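You operate a simulated robot arm through the tools that you are given. There is no shell and no other tool.

You run a simulated robot arm. Do the job below in one go: nothing can be reset, and whatever is moved stays where it is left.

## Task
Finish the joint at the blue knob and put the black cover on.
Fine: nut run down and tightened to green with the blue spanner before the small cover goes over it, spanner back on its rest, clamp knob tight.

It is judged by the outcome, as a careful person would: the job done as asked, and still so three seconds after it is handed in. It fails if anything else is knocked over, pushed out of place, dropped, spilled or broken. A push-on lid holds only when it is set on centred and level and pressed home; a screw cap is set on level and turned clockwise until tight.

## Robot
A 7-joint arm with a two-finger parallel gripper, fixed in place. Base frame: the origin is on the floor under the middle of its stand, x ahead of it, y to its left, z up; the work surface is at about z = 86.5. Units: cm, degrees, N and s.
It reaches about 147.9 cm from its shoulder. Its first joint turns from -166.0 to 166.0 degrees. Payload 4.4 kg.
The TCP is the grasp point between the finger pads, 2.3 cm short of the fingertips. In the tool frame z runs along the fingers and y along their closing line. Largest opening 9.4 cm; finger width 3.8, thickness 1; the body of the gripper, 5.4 by 9.6 cm, starts 3.9 cm behind the TCP.
Orientation is that of the tool frame in the base frame, as [roll, pitch, yaw] about the fixed x, y, z axes, in that order (R = Rz(yaw) Ry(pitch) Rx(roll)). With the fingers straight down and closing along the base's y, the tool's x points along the base's -x, its y along +y and its z along -z.

## Interface
- The arm moves only by the tool jog_arm. Its argument "series" is one flat list of numbers, 7 for each row, row after row: the shift along the tool's x, y, z in mm, then the turn, a rotation vector about the tool's x, y, z in degrees, then the closure, from 0 (fully open) to 1 (shut). In form: [dx, dy, dz, wx, wy, wz, gripper, dx, dy, dz, wx, wy, wz, gripper, ...]. A call has 1 to 20 rows; each row shifts and turns the commanded pose from where the row before left it, along the tool's axes as they then stand. A row lasts 0.2 s, in which the tool goes at most 5 cm and 8.6 degrees; a call with a longer step from one row to the next is refused whole, and so is a gripper value outside its range. A pose out of reach is approached as far as the arm can. The call stops where the force on the tool passes 90 N (or 10 N more than at its start, if that is more) or the arm is blocked; 0.2 s more then pass. Each finger travels about 7.2 cm/s and halts on what it meets, pressing with about 37 N; the grip force reading is that of the motor and also rises with nothing between the fingers. The clock runs only during rows and for 0.2 s after the last one: add rows that do not move to give the fingers time. It gives the time, the measured TCP pose, the force on the tool (base axes), the opening and the grip force at its end, in the units of the frame above (readings bear some noise), with the torque about the TCP (base axes, N m) and any sound that the robot's microphone picked up, and new pictures: "show" is both (left out), scene, wrist or none.
- Cameras (640 x 400 px; columns grow to the right, rows downward): "scene" is fixed at [41.39, -65.82, 162.64]; the picture's right is [0.99, -0.11, 0.00], its down [-0.08, -0.68, -0.73] and it looks along [0.08, 0.73, -0.68] (base axes); focal length 348 px, centre (320, 200). "wrist" rides on the gripper at [8.6, 1.6, -7.5] in the tool frame; the picture's right is [-0.18, 0.98, 0.00], its down [-0.58, -0.11, -0.81] and it looks along [-0.79, -0.15, 0.59] (tool axes); focal length 243 px, centre (320, 200). There is no depth. A picture from a camera that has moved, and an enlarged one, comes with that camera's place and axes in the base frame and with its lens. The place of the scene camera against the robot may be out by one fixed shift of up to 2.5 cm in any direction.
- inspect(camera, box): a new picture of the part [left, top, right, bottom] of that camera's present view, enlarged. It takes no simulated time.
- close_job(): hands the job in; it is judged then, once.

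Places have to be worked out from the pictures, the camera data and where the tool is seen. Open the gripper and draw the arm clear of the work before you hand the job in, unless the task says otherwise.

The tools are called after "Call:" as a command line: name --argument value ..., lists and objects as JSON in quotes. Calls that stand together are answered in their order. jog_arm: Moves the arm, as the interface text tells. Its arguments: {"type":"object","properties":{"series":{"type":"array","items":{"type":"number"}},"show":{"type":"string","enum":["both","scene","wrist","none"]}},"required":["series"]} The other tools are called the same way: inspect (camera, box) takes an enlarged picture of a part of a camera's view; close_job () hands the job in.

At the start:

```text
clock: 0.0
tcp_pos: [61.55, 19.46, 110.59]
tcp_rot: [-179.9, 0.0, -180.0]
contact_force: [-0.5, 0.4, -0.3]
wrist_torque: [-0.02, -0.01, -0.01]
opening: 9.38
finger_force: 0.1
```

scene: 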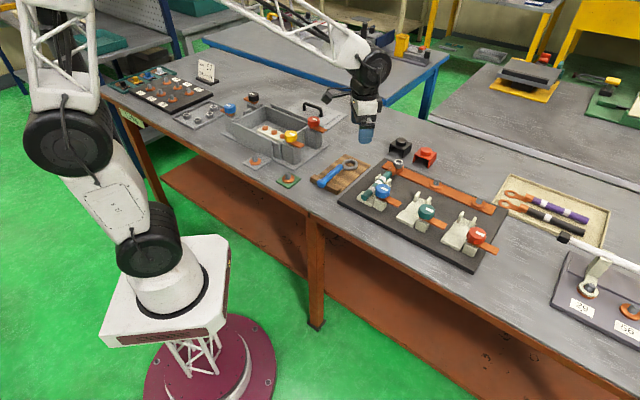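
wrist: 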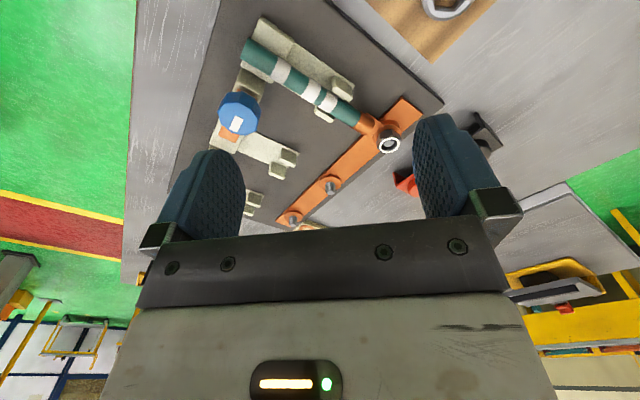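

I'll start by looking closely at the work area in both views before moving anything.

Call:
inspect --camera "scene" --box '[300, 120, 520, 280]'

Call:
inspect --camera "wrist" --box '[160, 0, 520, 225]'

Call:
inspect --camera "scene" --box '[340, 130, 420, 220]'

Call:
inspect --camera "scene" --box '[90, 50, 350, 200]'

```text
2.50 times, centred on (410, 200) of scene
camera zoom: at [41.39, -65.82, 162.64], right [0.99, -0.11, 0.0], down [-0.08, -0.68, -0.73], along [0.08, 0.73, -0.68], focal length 869 px, centre (95, 200)
```

zoom: 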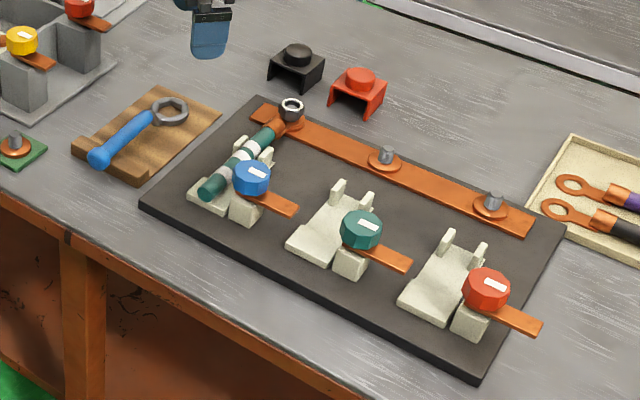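

```text
1.78 times, centred on (340, 112) of wrist
camera zoom: at [52.82, 21.0, 117.94], right [0.18, 0.98, 0.0], down [0.58, -0.11, 0.81], along [0.79, -0.15, -0.59], focal length 431 px, centre (284, 356)
```

zoom: 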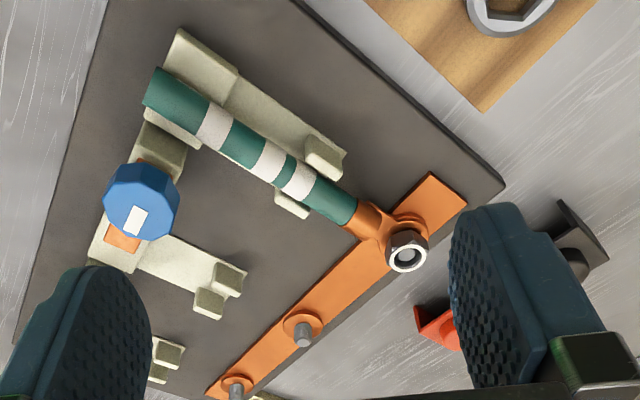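

```text
4.44 times, centred on (380, 175) of scene
camera zoom: at [41.39, -65.82, 162.64], right [0.99, -0.11, 0.0], down [-0.08, -0.68, -0.73], along [0.08, 0.73, -0.68], focal length 1545 px, centre (53, 311)
```

zoom: 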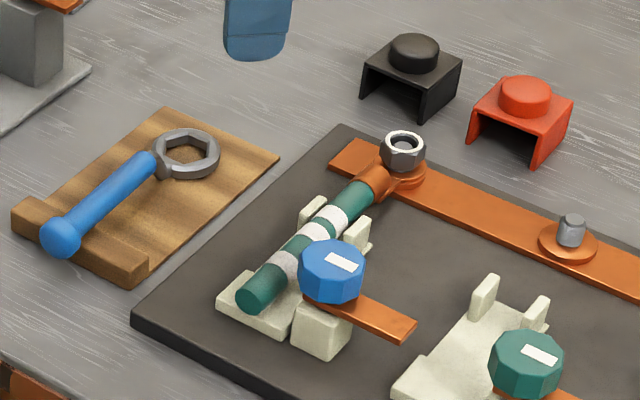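

```text
2.46 times, centred on (220, 125) of scene
camera zoom: at [41.39, -65.82, 162.64], right [0.99, -0.11, 0.0], down [-0.08, -0.68, -0.73], along [0.08, 0.73, -0.68], focal length 856 px, centre (566, 385)
```

zoom: 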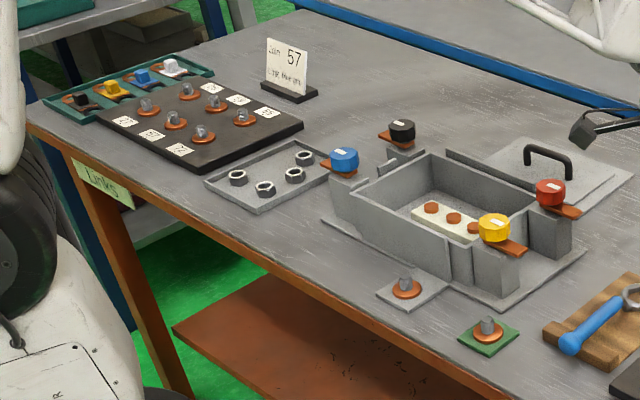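

The nut sits on a stud at the left end of the copper bar, the blue spanner is on its wooden rest, and the black cover is behind the board. I'll move the arm back and aside to triangulate from a second viewpoint.

Call:
jog_arm --series '[40, 20, 0, 0, 0, 0, 0, 40, 20, 0, 0, 0, 0, 0, 40, 20, 0, 0, 0, 0, 0, 40, 20, 0, 0, 0, 0, 0, 0, 0, 0, 0, 0, 0, 0]'

```text
clock: 1.2
tcp_pos: [45.46, 27.09, 110.4]
tcp_rot: [180.0, 0.1, -179.9]
contact_force: [0.5, -0.6, 0.8]
wrist_torque: [0.01, 0.01, -0.01]
opening: 9.4
finger_force: 0.1
camera wrist: at [36.8, 28.68, 117.76], right [0.18, 0.98, 0.0], down [0.58, -0.11, 0.81], along [0.79, -0.15, -0.59], focal length 243 px, centre (320, 200)
```

scene: 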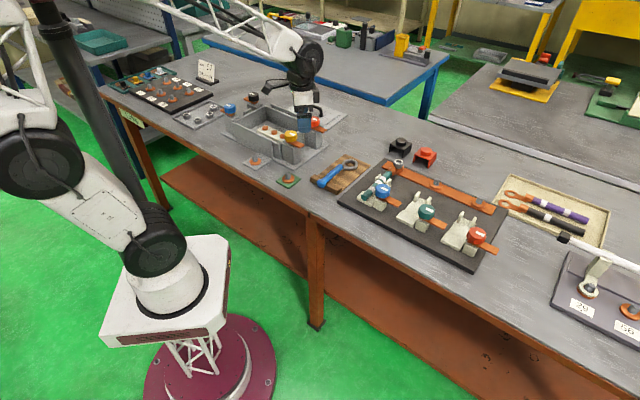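
wrist: 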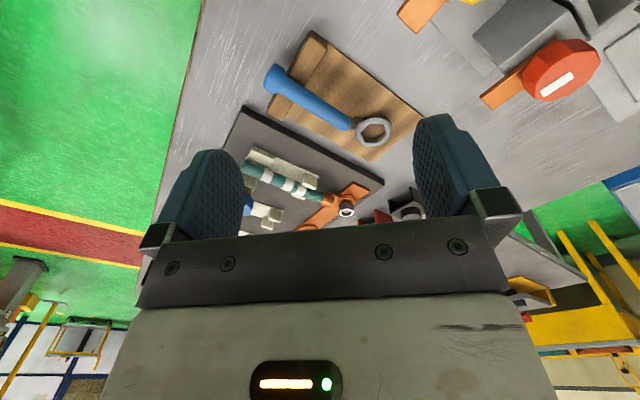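

Now both the spanner and the nut are in this view; I'll enlarge to measure them.

Call:
inspect --camera "wrist" --box '[230, 20, 430, 145]'

Call:
inspect --camera "wrist" --box '[230, 120, 430, 245]'

Call:
inspect --camera "scene" --box '[300, 130, 420, 205]'

```text
3.20 times, centred on (330, 82) of wrist
camera zoom: at [36.8, 28.68, 117.76], right [0.18, 0.98, 0.0], down [0.58, -0.11, 0.81], along [0.79, -0.15, -0.59], focal length 776 px, centre (288, 576)
```

zoom: 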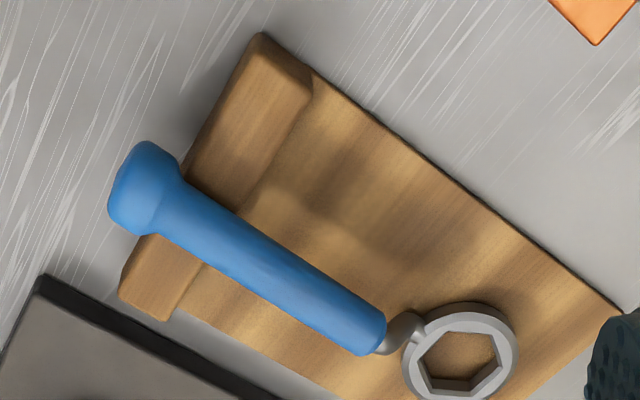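

```text
3.20 times, centred on (330, 182) of wrist
camera zoom: at [36.8, 28.68, 117.76], right [0.18, 0.98, 0.0], down [0.58, -0.11, 0.81], along [0.79, -0.15, -0.59], focal length 776 px, centre (288, 256)
```

zoom: 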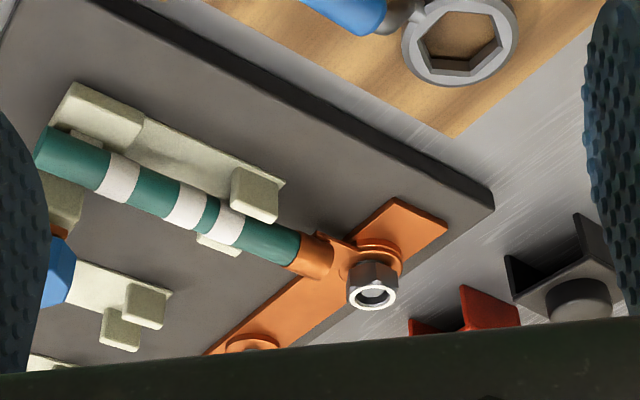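

```text
5.33 times, centred on (360, 168) of scene
camera zoom: at [41.39, -65.82, 162.64], right [0.99, -0.11, 0.0], down [-0.08, -0.68, -0.73], along [0.08, 0.73, -0.68], focal length 1854 px, centre (107, 373)
```

zoom: 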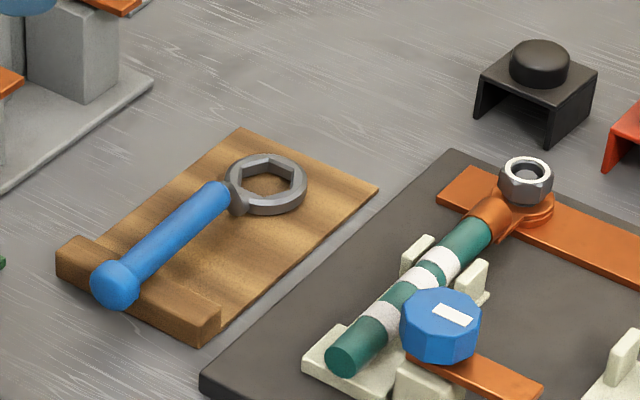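

The nut top triangulates to about (77.0, 26.5, 91.7), and the spanner runs from about (50, 21) to its ring near (61, 32). Next I want a close look at the blue clamp knob, near (67, 9, 95.5), from above and behind.

Call:
jog_arm --series '[-27, -28, 8, 0, 0, 0, 0, -27, -28, 8, 0, 0, 0, 0, -27, -28, 8, 0, 0, 0, 0, -27, -28, 8, 0, 0, 0, 0, -27, -28, 8, 0, 0, 0, 0, -27, -28, 8, 0, 0, 0, 0, 0, 0, 0, 0, 0, 0, 0]'

Call:
inspect --camera "wrist" --box '[200, 20, 440, 170]'

```text
clock: 2.8
tcp_pos: [61.89, 10.78, 105.83]
tcp_rot: [180.0, -0.1, -180.0]
contact_force: [0.2, 0.3, 0.1]
wrist_torque: [-0.01, 0.01, -0.01]
opening: 9.36
finger_force: 0.1
camera wrist: at [53.31, 12.21, 113.1], right [0.18, 0.98, 0.0], down [0.58, -0.11, 0.81], along [0.79, -0.15, -0.59], focal length 243 px, centre (320, 200)
```

scene: 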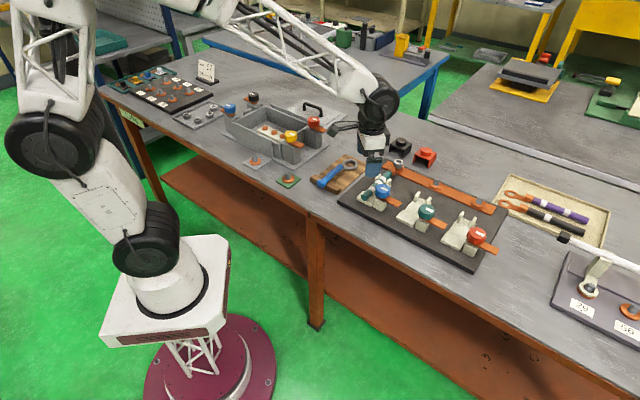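
wrist: 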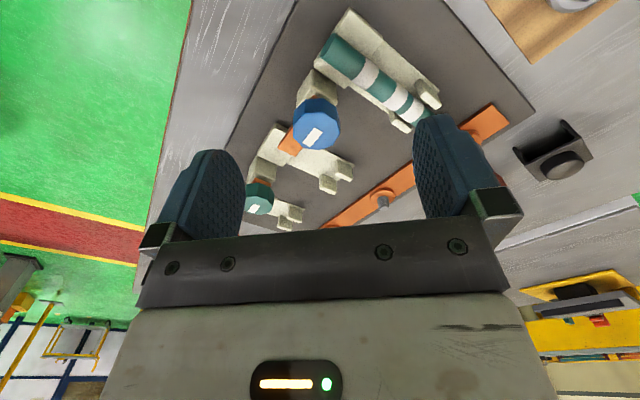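

```text
2.67 times, centred on (320, 95) of wrist
camera zoom: at [53.31, 12.21, 113.1], right [0.18, 0.98, 0.0], down [0.58, -0.11, 0.81], along [0.79, -0.15, -0.59], focal length 647 px, centre (320, 480)
```

zoom: 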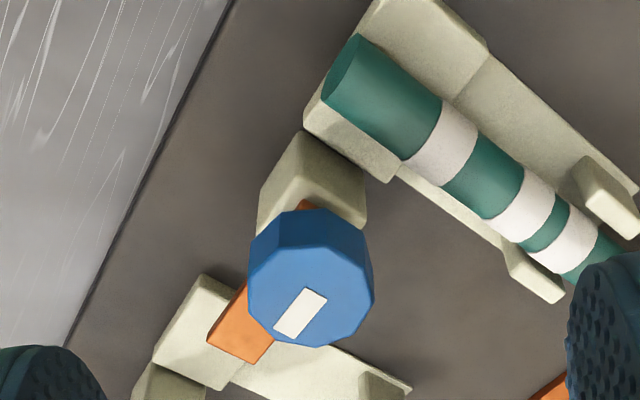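

The knob top is near (66.1, 9.6, 96.5), about 4 cm across, and its copper finger is swung out away from the cable. I'll look closely at the nut and stud before deciding on the order.

Call:
jog_arm --series '[-24, 30, 8, 0, 0, 0, 0, -24, 30, 8, 0, 0, 0, 0, -24, 30, 8, 0, 0, 0, 0, -24, 30, 8, 0, 0, 0, 0, -24, 30, 8, 0, 0, 0, 0, 0, 0, 0, 0, 0, 0, 0]' --show "wrist"

Call:
inspect --camera "wrist" --box '[240, 20, 400, 170]'

Call:
inspect --camera "wrist" --box '[230, 100, 430, 240]'

```text
clock: 4.2
tcp_pos: [73.68, 26.11, 101.77]
tcp_rot: [-180.0, 0.0, 180.0]
contact_force: [0.4, -0.1, 0.6]
wrist_torque: [0.0, 0.0, -0.01]
opening: 9.39
finger_force: 0.1
camera wrist: at [65.0, 27.65, 109.1], right [0.18, 0.98, 0.0], down [0.58, -0.11, 0.81], along [0.79, -0.15, -0.59], focal length 243 px, centre (320, 200)
```

wrist: 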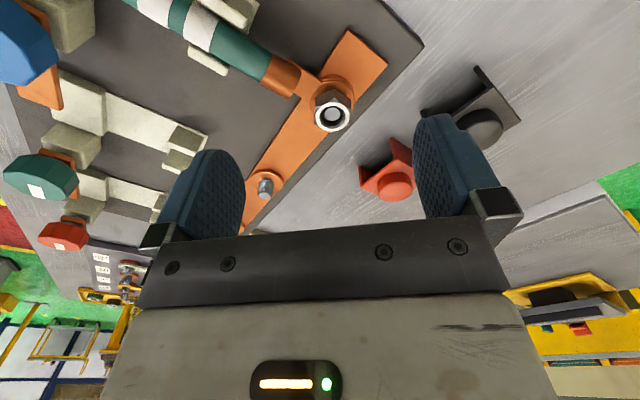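

```text
2.67 times, centred on (320, 95) of wrist
camera zoom: at [65.0, 27.65, 109.1], right [0.18, 0.98, 0.0], down [0.58, -0.11, 0.81], along [0.79, -0.15, -0.59], focal length 647 px, centre (320, 480)
```

zoom: 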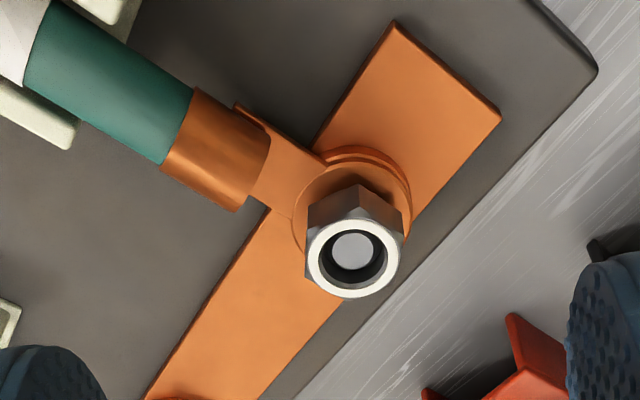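

```text
2.86 times, centred on (330, 170) of wrist
camera zoom: at [65.0, 27.65, 109.1], right [0.18, 0.98, 0.0], down [0.58, -0.11, 0.81], along [0.79, -0.15, -0.59], focal length 693 px, centre (291, 286)
```

zoom: 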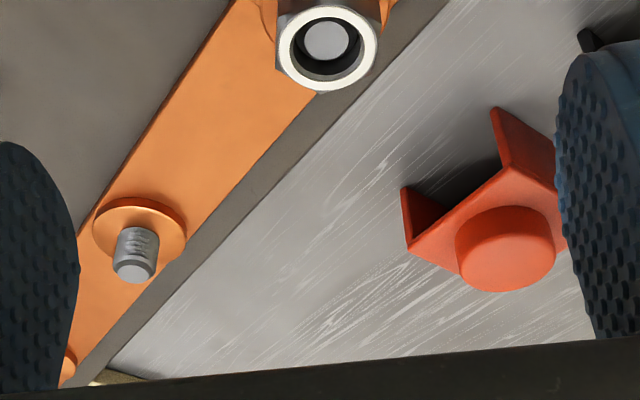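

The nut is perched about half a centimetre up, with the stud end slightly below its top face; the pale ring on it is probably the tightness indicator. Now I'll examine the black cover's shape.

Call:
jog_arm --series '[0, 30, -5, 0, 0, 0, 0, 0, 30, -5, 0, 0, 0, 0, 0, 30, -5, 0, 0, 0, 0, 0, 10, -5, 0, 0, 0, 0, 0, 0, 0, 0, 0, 0, 0]' --show "wrist"

Call:
inspect --camera "wrist" --box '[240, 60, 430, 200]'

Call:
inspect --camera "scene" --box '[375, 125, 455, 175]'

```text
clock: 5.4
tcp_pos: [73.73, 35.76, 103.58]
tcp_rot: [180.0, 0.0, -179.9]
contact_force: [0.2, 0.3, 0.4]
wrist_torque: [-0.01, -0.03, 0.02]
opening: 9.38
finger_force: 0.1
camera wrist: at [64.94, 37.28, 111.05], right [0.18, 0.98, 0.0], down [0.58, -0.11, 0.81], along [0.79, -0.15, -0.59], focal length 243 px, centre (320, 200)
```

wrist: 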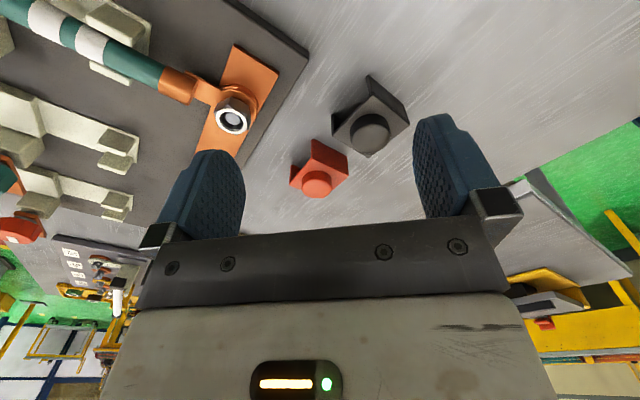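

```text
2.86 times, centred on (335, 130) of wrist
camera zoom: at [64.94, 37.28, 111.05], right [0.18, 0.98, 0.0], down [0.58, -0.11, 0.81], along [0.79, -0.15, -0.59], focal length 693 px, centre (277, 400)
```

zoom: 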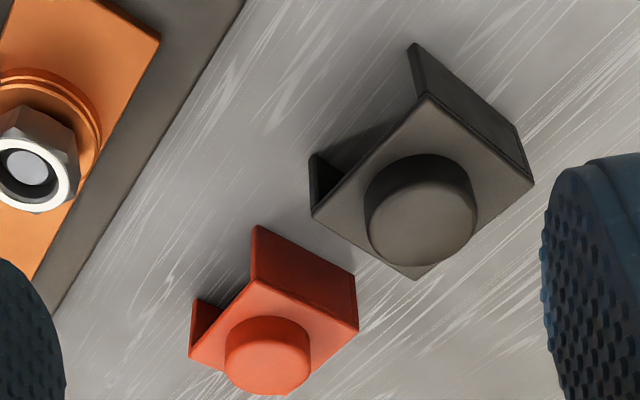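

```text
8.00 times, centred on (415, 150) of scene
camera zoom: at [41.39, -65.82, 162.64], right [0.99, -0.11, 0.0], down [-0.08, -0.68, -0.73], along [0.08, 0.73, -0.68], focal length 2782 px, centre (-440, 600)
```

zoom: 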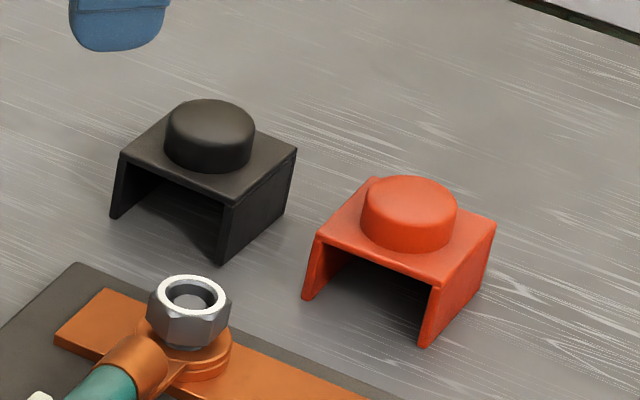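

The black cover is an upright channel (about 5.7 cm square, plate at z≈89.8, knob on top) centred near (82.1, 39.5), with its channel parallel to the cable, so it fits over the nut as it now stands. I'll secure the cable clamp first: going above the knob and turning the gripper 90° counter-clockwise to leave room for a clockwise turn.

Call:
jog_arm --series '[12.7, -43.6, 0, 0, 0, 0, 0, 12.7, -43.6, 0, 0, 0, 0, 0, 12.7, -43.6, 0, 0, 0, 0, 0, 12.7, -43.6, 0, 0, 0, 0, 0, 12.7, -43.6, 0, 0, 0, 0, 0, 12.7, -43.6, 0, 0, 0, 0, 0, 0, 0, 0, 0, 0, -8.18, 0, 0, 0, 0, 0, 0, -8.18, 0, 0, 0, 0, 0, 0, -8.18, 0, 0, 0, 0, 0, 0, -8.18, 0, 0, 0, 0, 0, 0, -8.18, 0, 0, 0, 0, 0, 0, -8.18, 0, 0, 0, 0, 0, 0, -8.18, 0, 0, 0, 0, 0, 0, -8.18, 0, 0, 0, 0, 0, 0, -8.18, 0, 0, 0, 0, 0, 0, -8.18, 0, 0, 0, 0, 0, 0, -8.18, 0, 0, 0, 0, 0, 0, 0, 0]'

Call:
inspect --camera "wrist" --box '[220, 40, 420, 190]'

```text
clock: 9.2
tcp_pos: [66.04, 9.53, 103.77]
tcp_rot: [-179.9, 0.0, -89.9]
contact_force: [0.3, 0.7, -0.3]
wrist_torque: [0.02, 0.0, 0.01]
opening: 9.42
finger_force: 0.0
camera wrist: at [64.43, 0.75, 111.11], right [-0.98, 0.18, 0.0], down [0.11, 0.58, 0.81], along [0.15, 0.79, -0.59], focal length 243 px, centre (320, 200)
```

scene: 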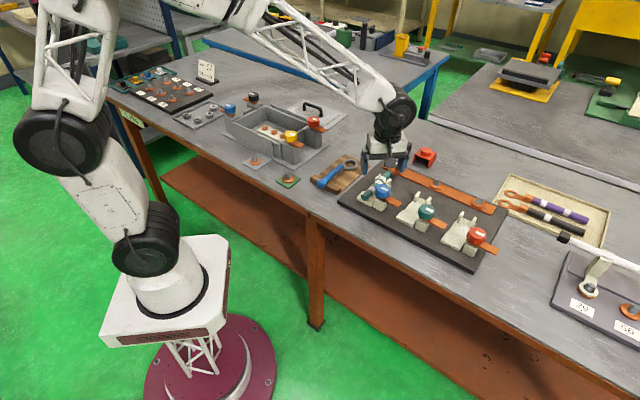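
wrist: 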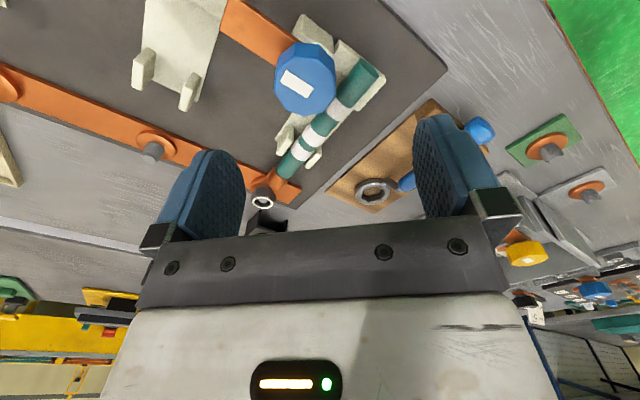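

```text
2.67 times, centred on (320, 115) of wrist
camera zoom: at [64.43, 0.75, 111.11], right [-0.98, 0.18, 0.0], down [0.11, 0.58, 0.81], along [0.15, 0.79, -0.59], focal length 647 px, centre (320, 427)
```

zoom: 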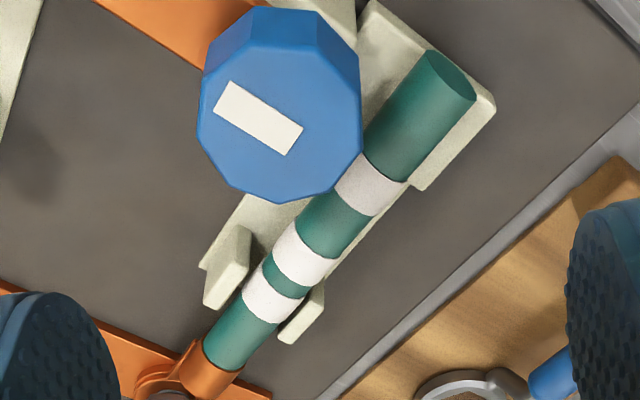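

Combining three views, the knob top is at about (67.1, 9.35, 94.7), roughly 4.3 cm across. I'll correct sideways and come down around it with the fingers open, then check.

Call:
jog_arm --series '[1.8, -10.6, 0, 0, 0, 0, 0, 0, 0, 30, 0, 0, 0, 0, 0, 0, 20, 0, 0, 0, 0, 0, 0, 20, 0, 0, 0, 0, 0, 0, 0, 0, 0, 0, 0]'

Call:
inspect --camera "scene" --box '[340, 140, 420, 215]'

Call:
inspect --camera "wrist" --box '[200, 60, 460, 240]'

```text
clock: 10.4
tcp_pos: [67.04, 9.42, 96.83]
tcp_rot: [180.0, 0.0, -90.0]
contact_force: [0.2, -0.7, -0.9]
wrist_torque: [-0.03, 0.01, 0.04]
opening: 9.41
finger_force: 0.0
camera wrist: at [65.45, 0.52, 104.25], right [-0.98, 0.18, 0.0], down [0.11, 0.58, 0.81], along [0.15, 0.79, -0.59], focal length 243 px, centre (320, 200)
```

scene: 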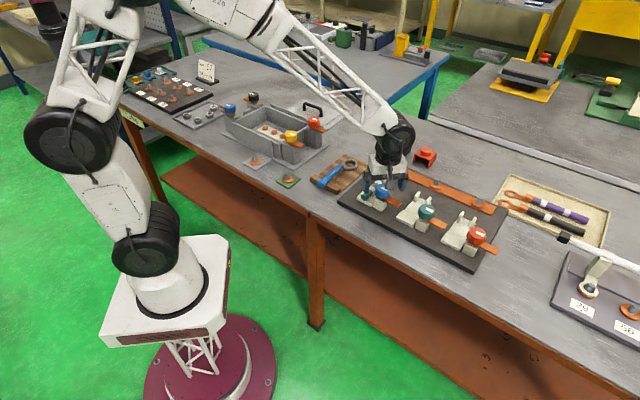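
wrist: 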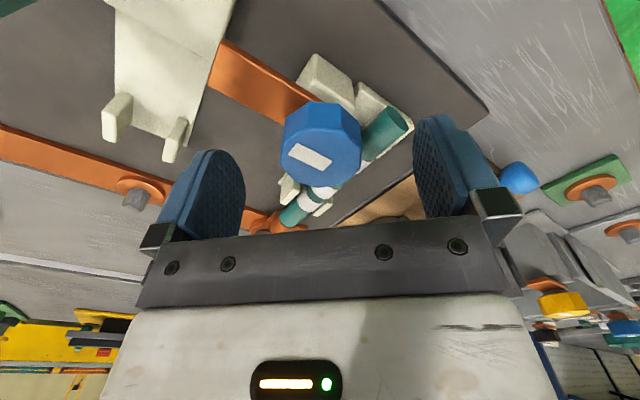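

```text
5.33 times, centred on (380, 178) of scene
camera zoom: at [41.39, -65.82, 162.64], right [0.99, -0.11, 0.0], down [-0.08, -0.68, -0.73], along [0.08, 0.73, -0.68], focal length 1854 px, centre (0, 320)
```

zoom: 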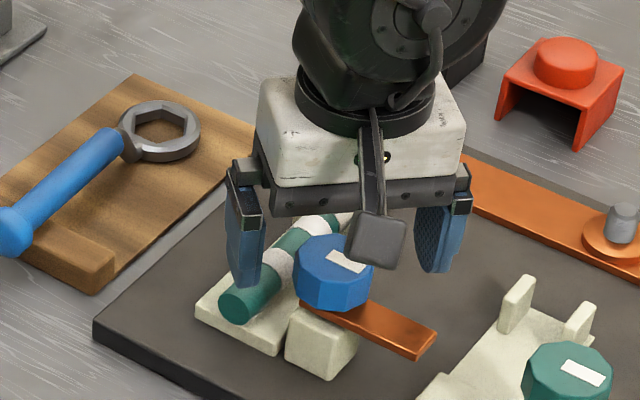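

```text
2.22 times, centred on (330, 150) of wrist
camera zoom: at [65.45, 0.52, 104.25], right [-0.98, 0.18, 0.0], down [0.11, 0.58, 0.81], along [0.15, 0.79, -0.59], focal length 539 px, centre (298, 311)
```

zoom: 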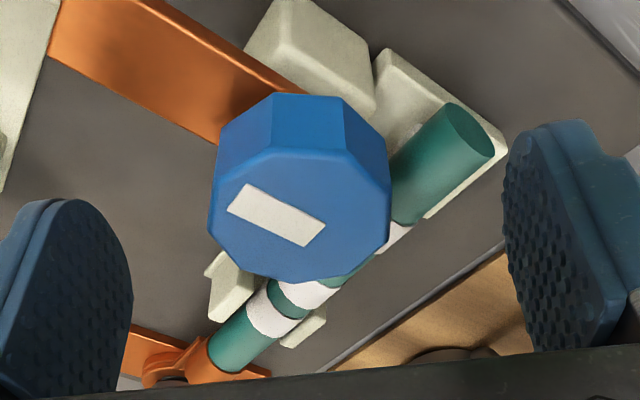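

The knob spans about z 93.1–95.1, with the copper finger right under it. I'll lower so the fingertips are at z≈93.5 and close on the knob.

Call:
jog_arm --series '[1.5, 0, 5, 0, 0, 0, 0, 0, 0, 5.3, 0, 0, 0, 0, 0, 0, 0, 0, 0, 0, 1, 0, 0, 0, 0, 0, 0, 1, 0, 0, 0, 0, 0, 0, 1, 0, 0, 0, 0, 0, 0, 1]'

Call:
inspect --camera "scene" --box '[340, 140, 420, 215]'

```text
clock: 11.8
tcp_pos: [67.15, 9.14, 95.72]
tcp_rot: [180.0, 0.0, -90.0]
contact_force: [25.7, -0.4, -11.0]
wrist_torque: [0.05, 0.01, -0.04]
opening: 4.34
finger_force: 44.8
camera wrist: at [65.44, 0.44, 103.13], right [-0.98, 0.18, 0.0], down [0.11, 0.58, 0.81], along [0.15, 0.79, -0.59], focal length 243 px, centre (320, 200)
```

scene: 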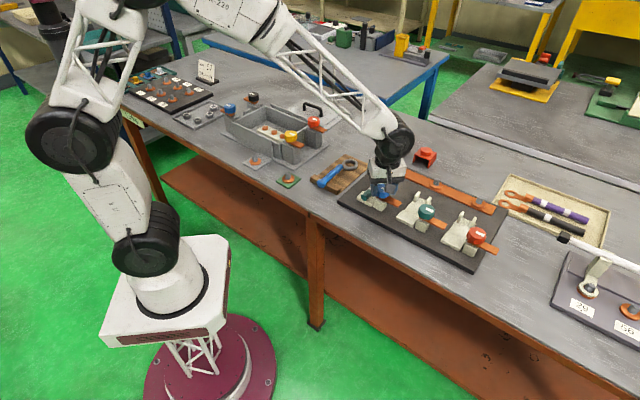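
wrist: 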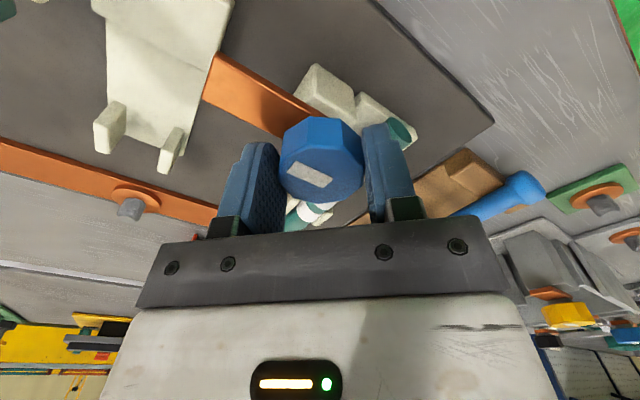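

```text
5.33 times, centred on (380, 178) of scene
camera zoom: at [41.39, -65.82, 162.64], right [0.99, -0.11, 0.0], down [-0.08, -0.68, -0.73], along [0.08, 0.73, -0.68], focal length 1854 px, centre (0, 320)
```

zoom: 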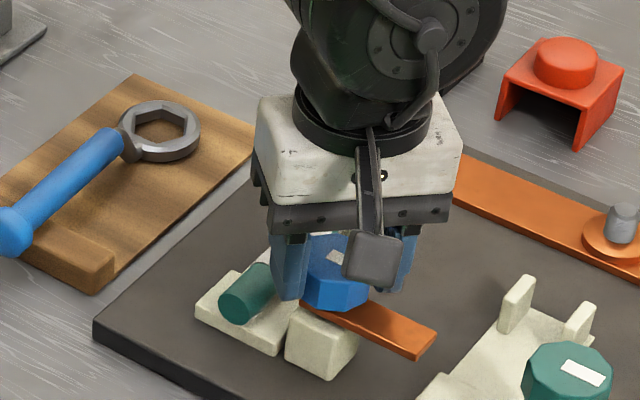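

The grip is firm at 4.34 cm opening, with a small sideways load of 26 N in +x, so I'll shift 1 mm that way. Then I'll begin turning clockwise (about +tool z) and watch the bar and torque.

Call:
jog_arm --series '[0, -1, 0, 0, 0, 0, 1, 0, 0, 0, 0, 0, 6, 1, 0, 0, 0, 0, 0, 8, 1, 0, 0, 0, 0, 0, 8, 1, 0, 0, 0, 0, 0, 8, 1]'

Call:
inspect --camera "scene" --box '[340, 140, 420, 215]'

```text
clock: 13.0
tcp_pos: [67.07, 9.26, 95.59]
tcp_rot: [179.9, -0.1, -120.1]
contact_force: [-69.5, 9.4, 21.2]
wrist_torque: [0.03, 0.83, 0.04]
opening: 4.34
finger_force: 44.9
camera wrist: at [61.3, 2.48, 103.02], right [-0.76, 0.65, 0.0], down [0.39, 0.45, 0.81], along [0.52, 0.61, -0.59], focal length 243 px, centre (320, 200)
```

scene: 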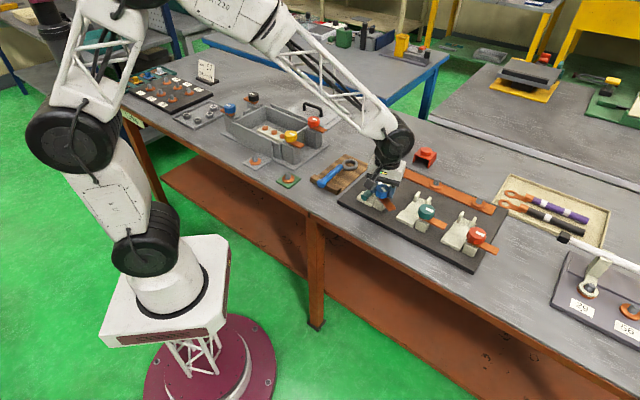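
wrist: 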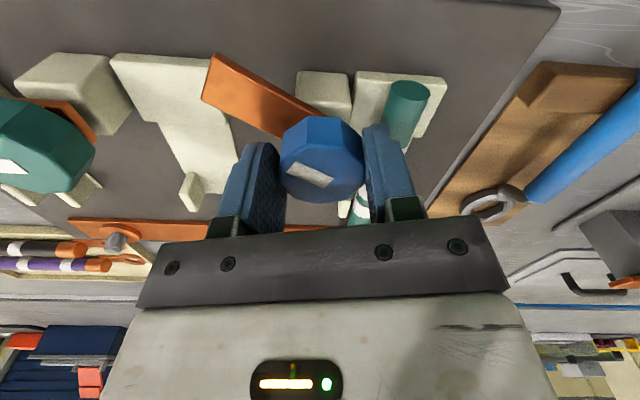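

```text
5.33 times, centred on (380, 178) of scene
camera zoom: at [41.39, -65.82, 162.64], right [0.99, -0.11, 0.0], down [-0.08, -0.68, -0.73], along [0.08, 0.73, -0.68], focal length 1854 px, centre (0, 320)
```

zoom: 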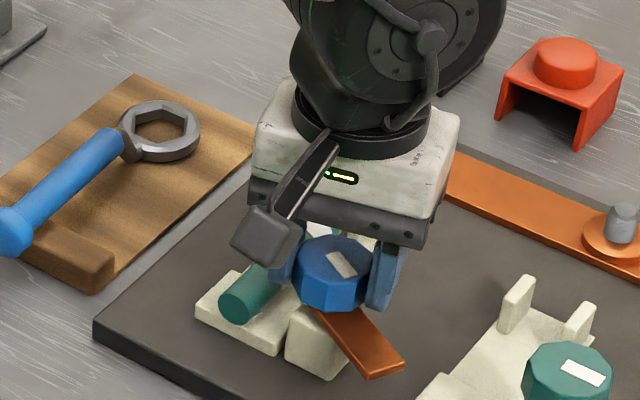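

The knob and its copper finger swing together. The sideways load is now −70 N in x, so I over-shifted; I'll back off 0.7 mm and continue turning.

Call:
jog_arm --series '[0.35, 0.6, 0, 0, 0, 0, 1, 0, 0, 0, 0, 0, 0, 1]' --show "none"

```text
clock: 13.6
tcp_pos: [67.1, 9.2, 95.73]
tcp_rot: [180.0, -0.1, -120.0]
contact_force: [-37.9, 25.1, -1.7]
wrist_torque: [0.26, 0.13, 0.02]
opening: 4.31
finger_force: 44.8
```

Still some side load (−38, +25 N); shifting a little further in that direction.

Call:
jog_arm --series '[0, 0.7, 0, 0, 0, 0, 1, 0, 0, 0, 0, 0, 0, 1]' --show "none"

```text
clock: 14.2
tcp_pos: [67.04, 9.32, 95.66]
tcp_rot: [-180.0, 0.0, -120.0]
contact_force: [-27.5, 16.5, -13.6]
wrist_torque: [0.2, -0.16, 0.03]
opening: 4.33
finger_force: 44.5
```

Call:
jog_arm --series '[0, 1.4, 0, 0, 0, 0, 1, 0, 0, 0, 0, 0, 0, 1]' --show "none"

```text
clock: 14.8
tcp_pos: [66.94, 9.24, 95.48]
tcp_rot: [180.0, 0.1, -120.1]
contact_force: [17.5, -2.6, -37.7]
wrist_torque: [0.21, 0.17, -0.01]
opening: 4.31
finger_force: 44.8
```

Side load is now small, though the knob pulls down a little (it may be screwing down). Continuing clockwise in short bursts, easing down slightly.

Call:
jog_arm --series '[0, -0.5, 1, 0, 0, 0, 1, 0, 0, 0.2, 0, 0, 8, 1, 0, 0, 0.2, 0, 0, 8, 1, 0, 0, 0.2, 0, 0, 8, 1, 0, 0, 0, 0, 0, 0, 1]' --show "wrist"

```text
clock: 16.0
tcp_pos: [67.09, 9.39, 95.59]
tcp_rot: [-179.9, 0.1, -144.1]
contact_force: [-10.7, -14.0, 3.0]
wrist_torque: [0.02, 0.36, -0.02]
opening: 4.32
finger_force: 45.1
camera wrist: at [59.05, 5.44, 102.97], right [-0.43, 0.9, 0.0], down [0.53, 0.25, 0.81], along [0.73, 0.34, -0.59], focal length 243 px, centre (320, 200)
```

wrist: 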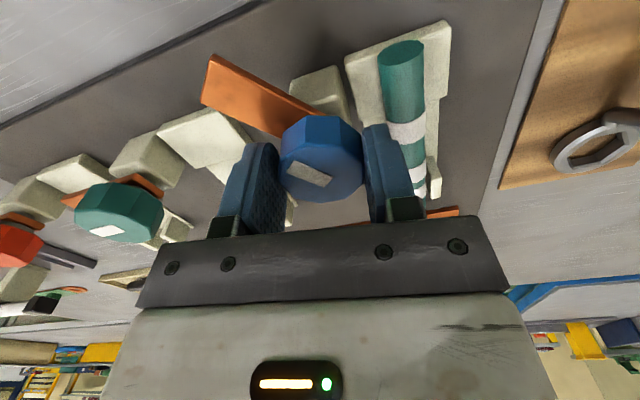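

Loads are low and it has turned 54° smoothly. Continuing clockwise another 64°.

Call:
jog_arm --series '[0, 0, 0, 0, 0, 8, 1, 0, 0, 0, 0, 0, 8, 1, 0, 0, 0, 0, 0, 8, 1, 0, 0, 0, 0, 0, 8, 1, 0, 0, 0, 0, 0, 8, 1, 0, 0, 0, 0, 0, 8, 1, 0, 0, 0, 0, 0, 8, 1, 0, 0, 0, 0, 0, 8, 1, 0, 0, 0, 0, 0, 0, 1]' --show "wrist"

```text
clock: 18.0
tcp_pos: [67.12, 9.44, 95.53]
tcp_rot: [-180.0, 0.0, 151.9]
contact_force: [-4.6, 53.5, -23.3]
wrist_torque: [0.28, 0.23, 0.07]
opening: 4.27
finger_force: 45.0
camera wrist: at [60.2, 14.7, 102.93], right [0.63, 0.78, 0.0], down [0.46, -0.37, 0.81], along [0.63, -0.5, -0.59], focal length 243 px, centre (320, 200)
```

wrist: 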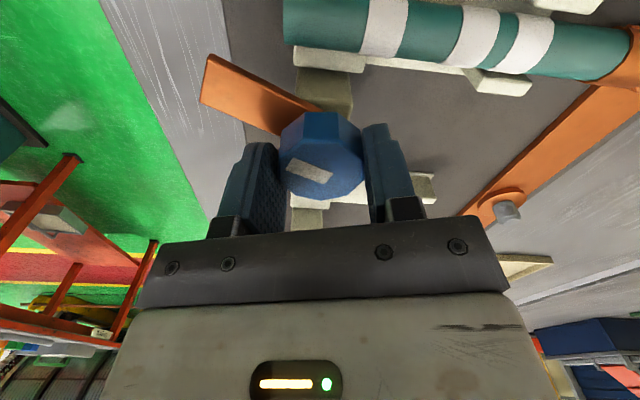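

Turned 118°, the bar is approaching the cable; side load +53 N in y, so I shift 1.5 mm along the closing line and go on.

Call:
jog_arm --series '[0, 1.3, 0, 0, 0, 0, 1, 0, 0, 0, 0, 0, 8, 1, 0, 0, 0, 0, 0, 8, 1, 0, 0, 0, 0, 0, 8, 1, 0, 0, 0, 0, 0, 0, 1]' --show "wrist"

```text
clock: 19.2
tcp_pos: [67.14, 9.35, 95.65]
tcp_rot: [-180.0, 0.1, 127.9]
contact_force: [5.8, -1.5, -39.3]
wrist_torque: [0.09, -0.21, 0.02]
opening: 4.31
finger_force: 44.6
camera wrist: at [63.01, 17.03, 102.92], right [0.89, 0.46, 0.0], down [0.27, -0.53, 0.81], along [0.37, -0.72, -0.59], focal length 243 px, centre (320, 200)
```

wrist: 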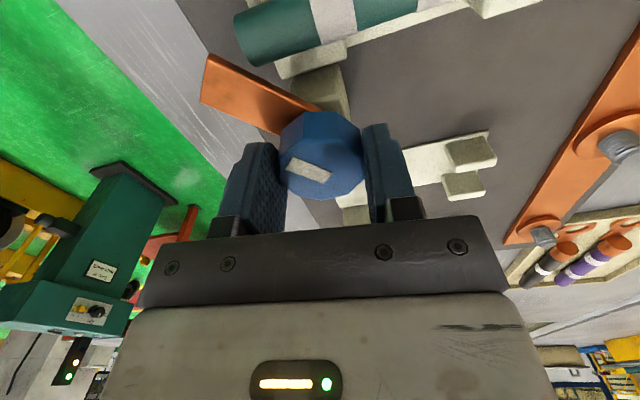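

The bar is about 40° from crossing the cable. Ease down 1 mm against the downward pull and continue in small steps watching the torque.

Call:
jog_arm --series '[0, 0, 1, 0, 0, 0, 1, 0, 0, 0, 0, 0, 8, 1, 0, 0, 0, 0, 0, 8, 1, 0, 0, 0, 0, 0, 0, 1]' --show "wrist"

Call:
inspect --camera "scene" --box '[340, 140, 420, 215]'

```text
clock: 20.2
tcp_pos: [67.04, 9.33, 95.48]
tcp_rot: [-180.0, 0.0, 111.9]
contact_force: [-33.9, -31.1, -9.0]
wrist_torque: [-0.36, 0.06, -0.02]
opening: 4.28
finger_force: 45.2
camera wrist: at [65.31, 17.84, 102.88], right [0.98, 0.2, 0.0], down [0.12, -0.58, 0.81], along [0.16, -0.79, -0.59], focal length 243 px, centre (320, 200)
```

wrist: 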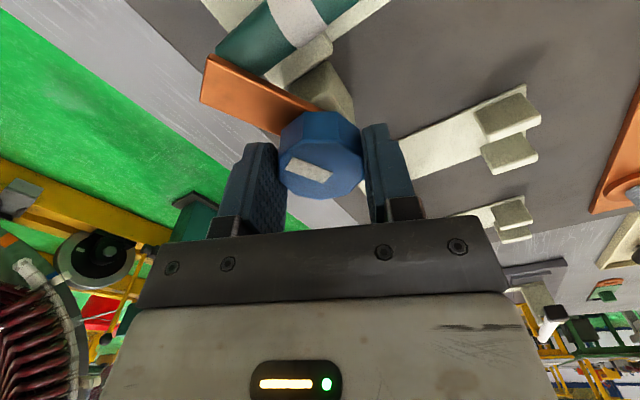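

```text
5.33 times, centred on (380, 178) of scene
camera zoom: at [41.39, -65.82, 162.64], right [0.99, -0.11, 0.0], down [-0.08, -0.68, -0.73], along [0.08, 0.73, -0.68], focal length 1854 px, centre (0, 320)
```

zoom: 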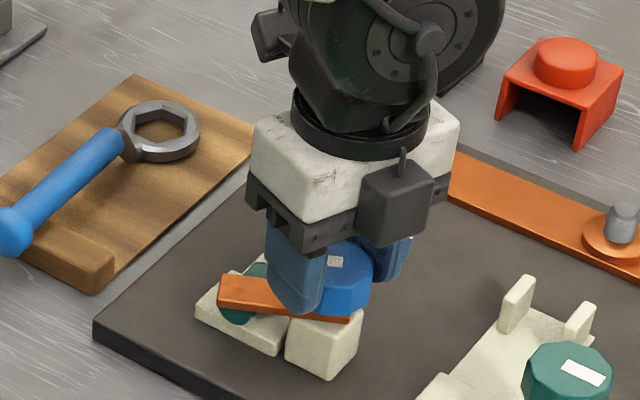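

The bar is now swinging over the cable end. I'll relieve the side load and turn further in small steps.

Call:
jog_arm --series '[0, -1, 0, 0, 0, 0, 1, 0, 0, 0, 0, 0, 7, 1, 0, 0, 0, 0, 0, 7, 1, 0, 0, 0, 0, 0, 0, 1]' --show "wrist"

Call:
inspect --camera "scene" --box '[340, 140, 420, 215]'

```text
clock: 21.2
tcp_pos: [67.12, 9.38, 95.35]
tcp_rot: [180.0, 0.0, 97.9]
contact_force: [-11.0, -38.3, -15.2]
wrist_torque: [-0.56, 0.23, 0.05]
opening: 4.27
finger_force: 45.1
camera wrist: at [67.41, 18.04, 102.87], right [1.0, -0.05, 0.0], down [-0.03, -0.59, 0.81], along [-0.04, -0.81, -0.59], focal length 243 px, centre (320, 200)
```

wrist: 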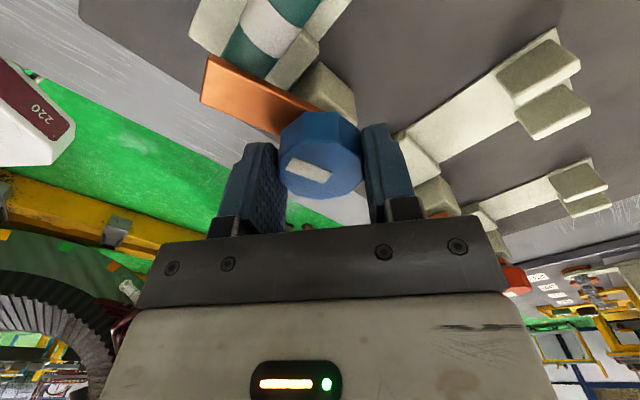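

```text
5.33 times, centred on (380, 178) of scene
camera zoom: at [41.39, -65.82, 162.64], right [0.99, -0.11, 0.0], down [-0.08, -0.68, -0.73], along [0.08, 0.73, -0.68], focal length 1854 px, centre (0, 320)
```

zoom: 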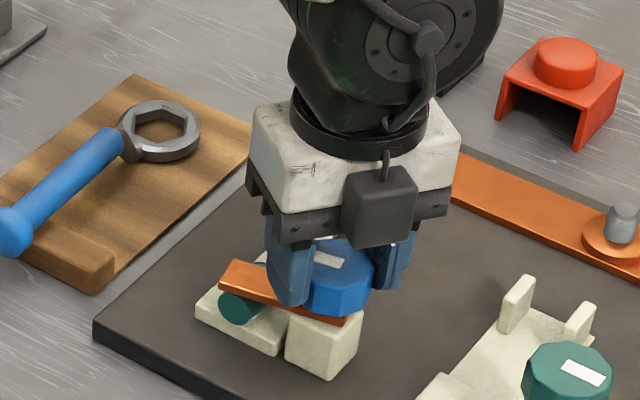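

No tightening torque yet, and the bar is nearly square over the cable. Continue in small steps.

Call:
jog_arm --series '[1, 0, 0, 0, 0, 6, 1, 0, 0, 0, 0, 0, 6, 1, 0, 0, 0, 0, 0, 0, 1]' --show "none"

Call:
inspect --camera "scene" --box '[340, 140, 420, 215]'

Call:
inspect --camera "wrist" --box '[180, 0, 420, 220]'

```text
clock: 22.0
tcp_pos: [67.09, 9.48, 95.53]
tcp_rot: [179.9, -0.1, 85.9]
contact_force: [2.6, -36.8, -1.8]
wrist_torque: [-0.4, 0.22, -0.03]
opening: 4.29
finger_force: 45.0
```

```text
5.33 times, centred on (380, 178) of scene
camera zoom: at [41.39, -65.82, 162.64], right [0.99, -0.11, 0.0], down [-0.08, -0.68, -0.73], along [0.08, 0.73, -0.68], focal length 1854 px, centre (0, 320)
```

zoom: 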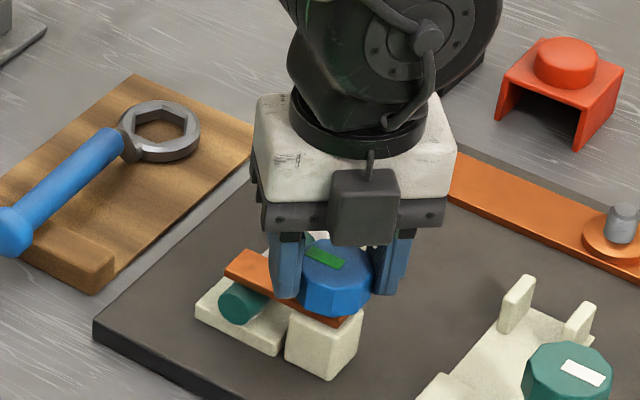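

```text
1.82 times, centred on (300, 110) of wrist
camera zoom: at [69.21, 17.87, 102.88], right [0.97, -0.25, 0.0], down [-0.15, -0.57, 0.81], along [-0.2, -0.78, -0.59], focal length 441 px, centre (356, 364)
```

zoom: 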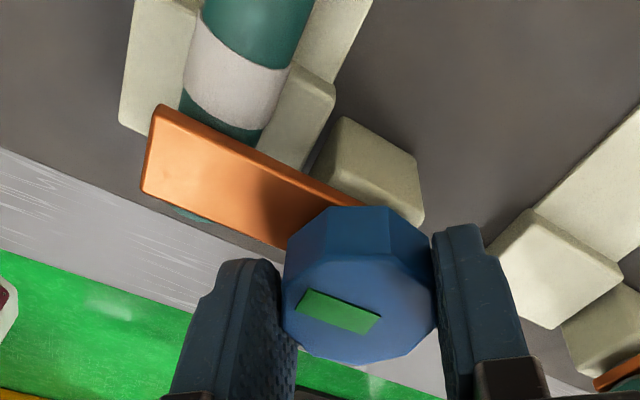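

The knob's mark has turned green, so the clamp is tight across the cable. I'll release it, rise clear, and confirm it stays green.

Call:
jog_arm --series '[0, 0, 0, 0, 0, 0, 0.6, 0, 0, 0, 0, 0, 0, 0, 0, 0, 0, 0, 0, 0, 0, 0, 0, 0, 0, 0, 0, 0, 0, 0, -30, 0, 0, 0, 0, 0, 0, -40, 0, 0, 0, 0, 0, 0, -40, 0, 0, 0, 0, 0, 0, 0, 0, 0, 0, 0]'

Call:
inspect --camera "scene" --box '[340, 140, 420, 215]'

```text
clock: 23.8
tcp_pos: [67.15, 9.47, 106.49]
tcp_rot: [180.0, 0.0, 86.0]
contact_force: [0.4, 0.9, 0.5]
wrist_torque: [-0.01, 0.0, 0.01]
opening: 9.38
finger_force: 0.0
camera wrist: at [69.34, 17.84, 113.87], right [0.97, -0.25, 0.0], down [-0.15, -0.57, 0.81], along [-0.2, -0.78, -0.59], focal length 243 px, centre (320, 200)
```

scene: 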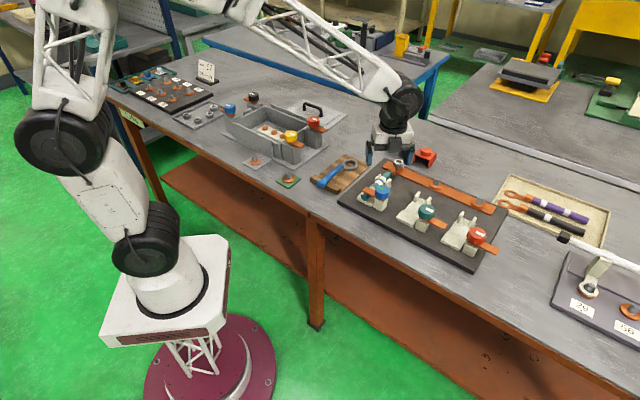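
wrist: 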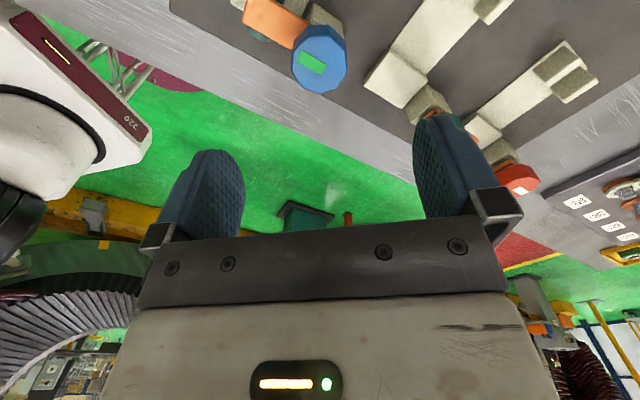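

```text
5.33 times, centred on (380, 178) of scene
camera zoom: at [41.39, -65.82, 162.64], right [0.99, -0.11, 0.0], down [-0.08, -0.68, -0.73], along [0.08, 0.73, -0.68], focal length 1854 px, centre (0, 320)
```

zoom: 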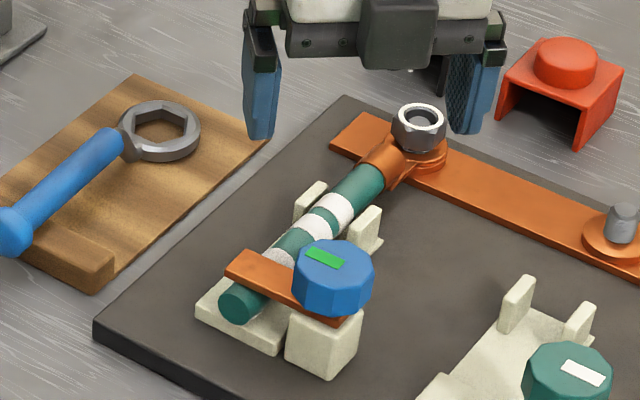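

The clamp is done and stays green. Next, the spanner: I'll go above its handle and rotate so the fingers close across it, with the wrist camera looking along the handle toward the ring.

Call:
jog_arm --series '[29.1, -28.3, 0, 0, 0, 0, 0, 29.1, -28.3, 0, 0, 0, 0, 0, 29.1, -28.3, 0, 0, 0, 0, 0, 29.1, -28.3, 0, 0, 0, 0, 0, 29.1, -28.3, 0, 0, 0, 0, 0, 0, 0, 0, 0, 0, -8.4, 0, 0, 0, 0, 0, 0, -8.4, 0, 0, 0, 0, 0, 0, -8.4, 0, 0, 0, 0, 0, 0, -8.4, 0, 0, 0, 0, 0, 0, -8.4, 0, 0, 0, 0, 0, 0, -8.4, 0, 0, 0, 0, 0, 0, -8.4, 0, 0, 0, 0, 0, 0, -8.4, 0, 0, 0, 0, 0, 0, -8.4, 0, 0, 0, 0, 0, 0, -8.4, 0, 0, 0, 0, 0, 0, -8.4, 0, 0, 0, 0, 0, 0, -8.4, 0, 0, 0, 0, 0, 0, -8.4, 0, 0, 0, 0, 0, 0, -8.4, 0, 0, 0, 0, 0, 0, -8.4, 0]' --show "none"

Call:
jog_arm --series '[0, 0, 0, 0, 0, -6.5, 0, 0, 0, 0, 0, 0, -6.5, 0, 0, 0, 0, 0, 0, 0, 0]'

Call:
inspect --camera "wrist" --box '[220, 20, 420, 170]'

```text
clock: 28.0
tcp_pos: [53.84, 24.94, 106.51]
tcp_rot: [179.9, 0.0, -147.9]
contact_force: [-0.9, 1.1, -0.1]
wrist_torque: [-0.01, 0.0, 0.01]
opening: 9.41
finger_force: 0.2
```

```text
clock: 28.8
tcp_pos: [53.87, 25.02, 106.36]
tcp_rot: [180.0, 0.0, -134.9]
contact_force: [-0.2, -0.1, 0.1]
wrist_torque: [0.01, -0.04, -0.03]
opening: 9.4
finger_force: 0.0
camera wrist: at [46.51, 19.93, 113.75], right [-0.57, 0.82, 0.0], down [0.49, 0.33, 0.81], along [0.67, 0.46, -0.59], focal length 243 px, centre (320, 200)
```

scene: 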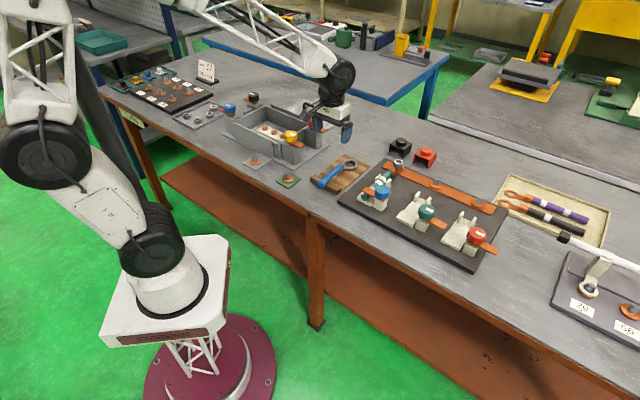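
wrist: 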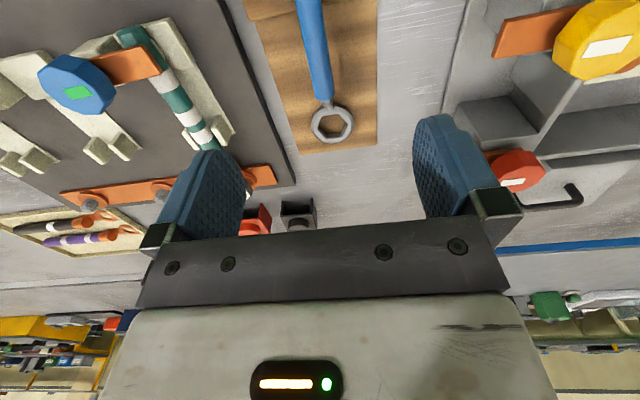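

```text
2.67 times, centred on (320, 95) of wrist
camera zoom: at [46.51, 19.93, 113.75], right [-0.57, 0.82, 0.0], down [0.49, 0.33, 0.81], along [0.67, 0.46, -0.59], focal length 647 px, centre (320, 480)
```

zoom: 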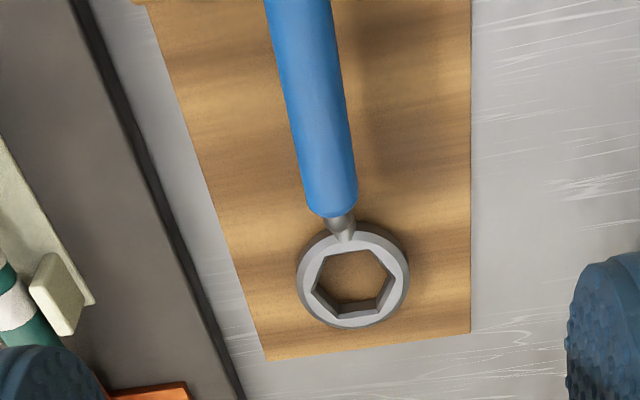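

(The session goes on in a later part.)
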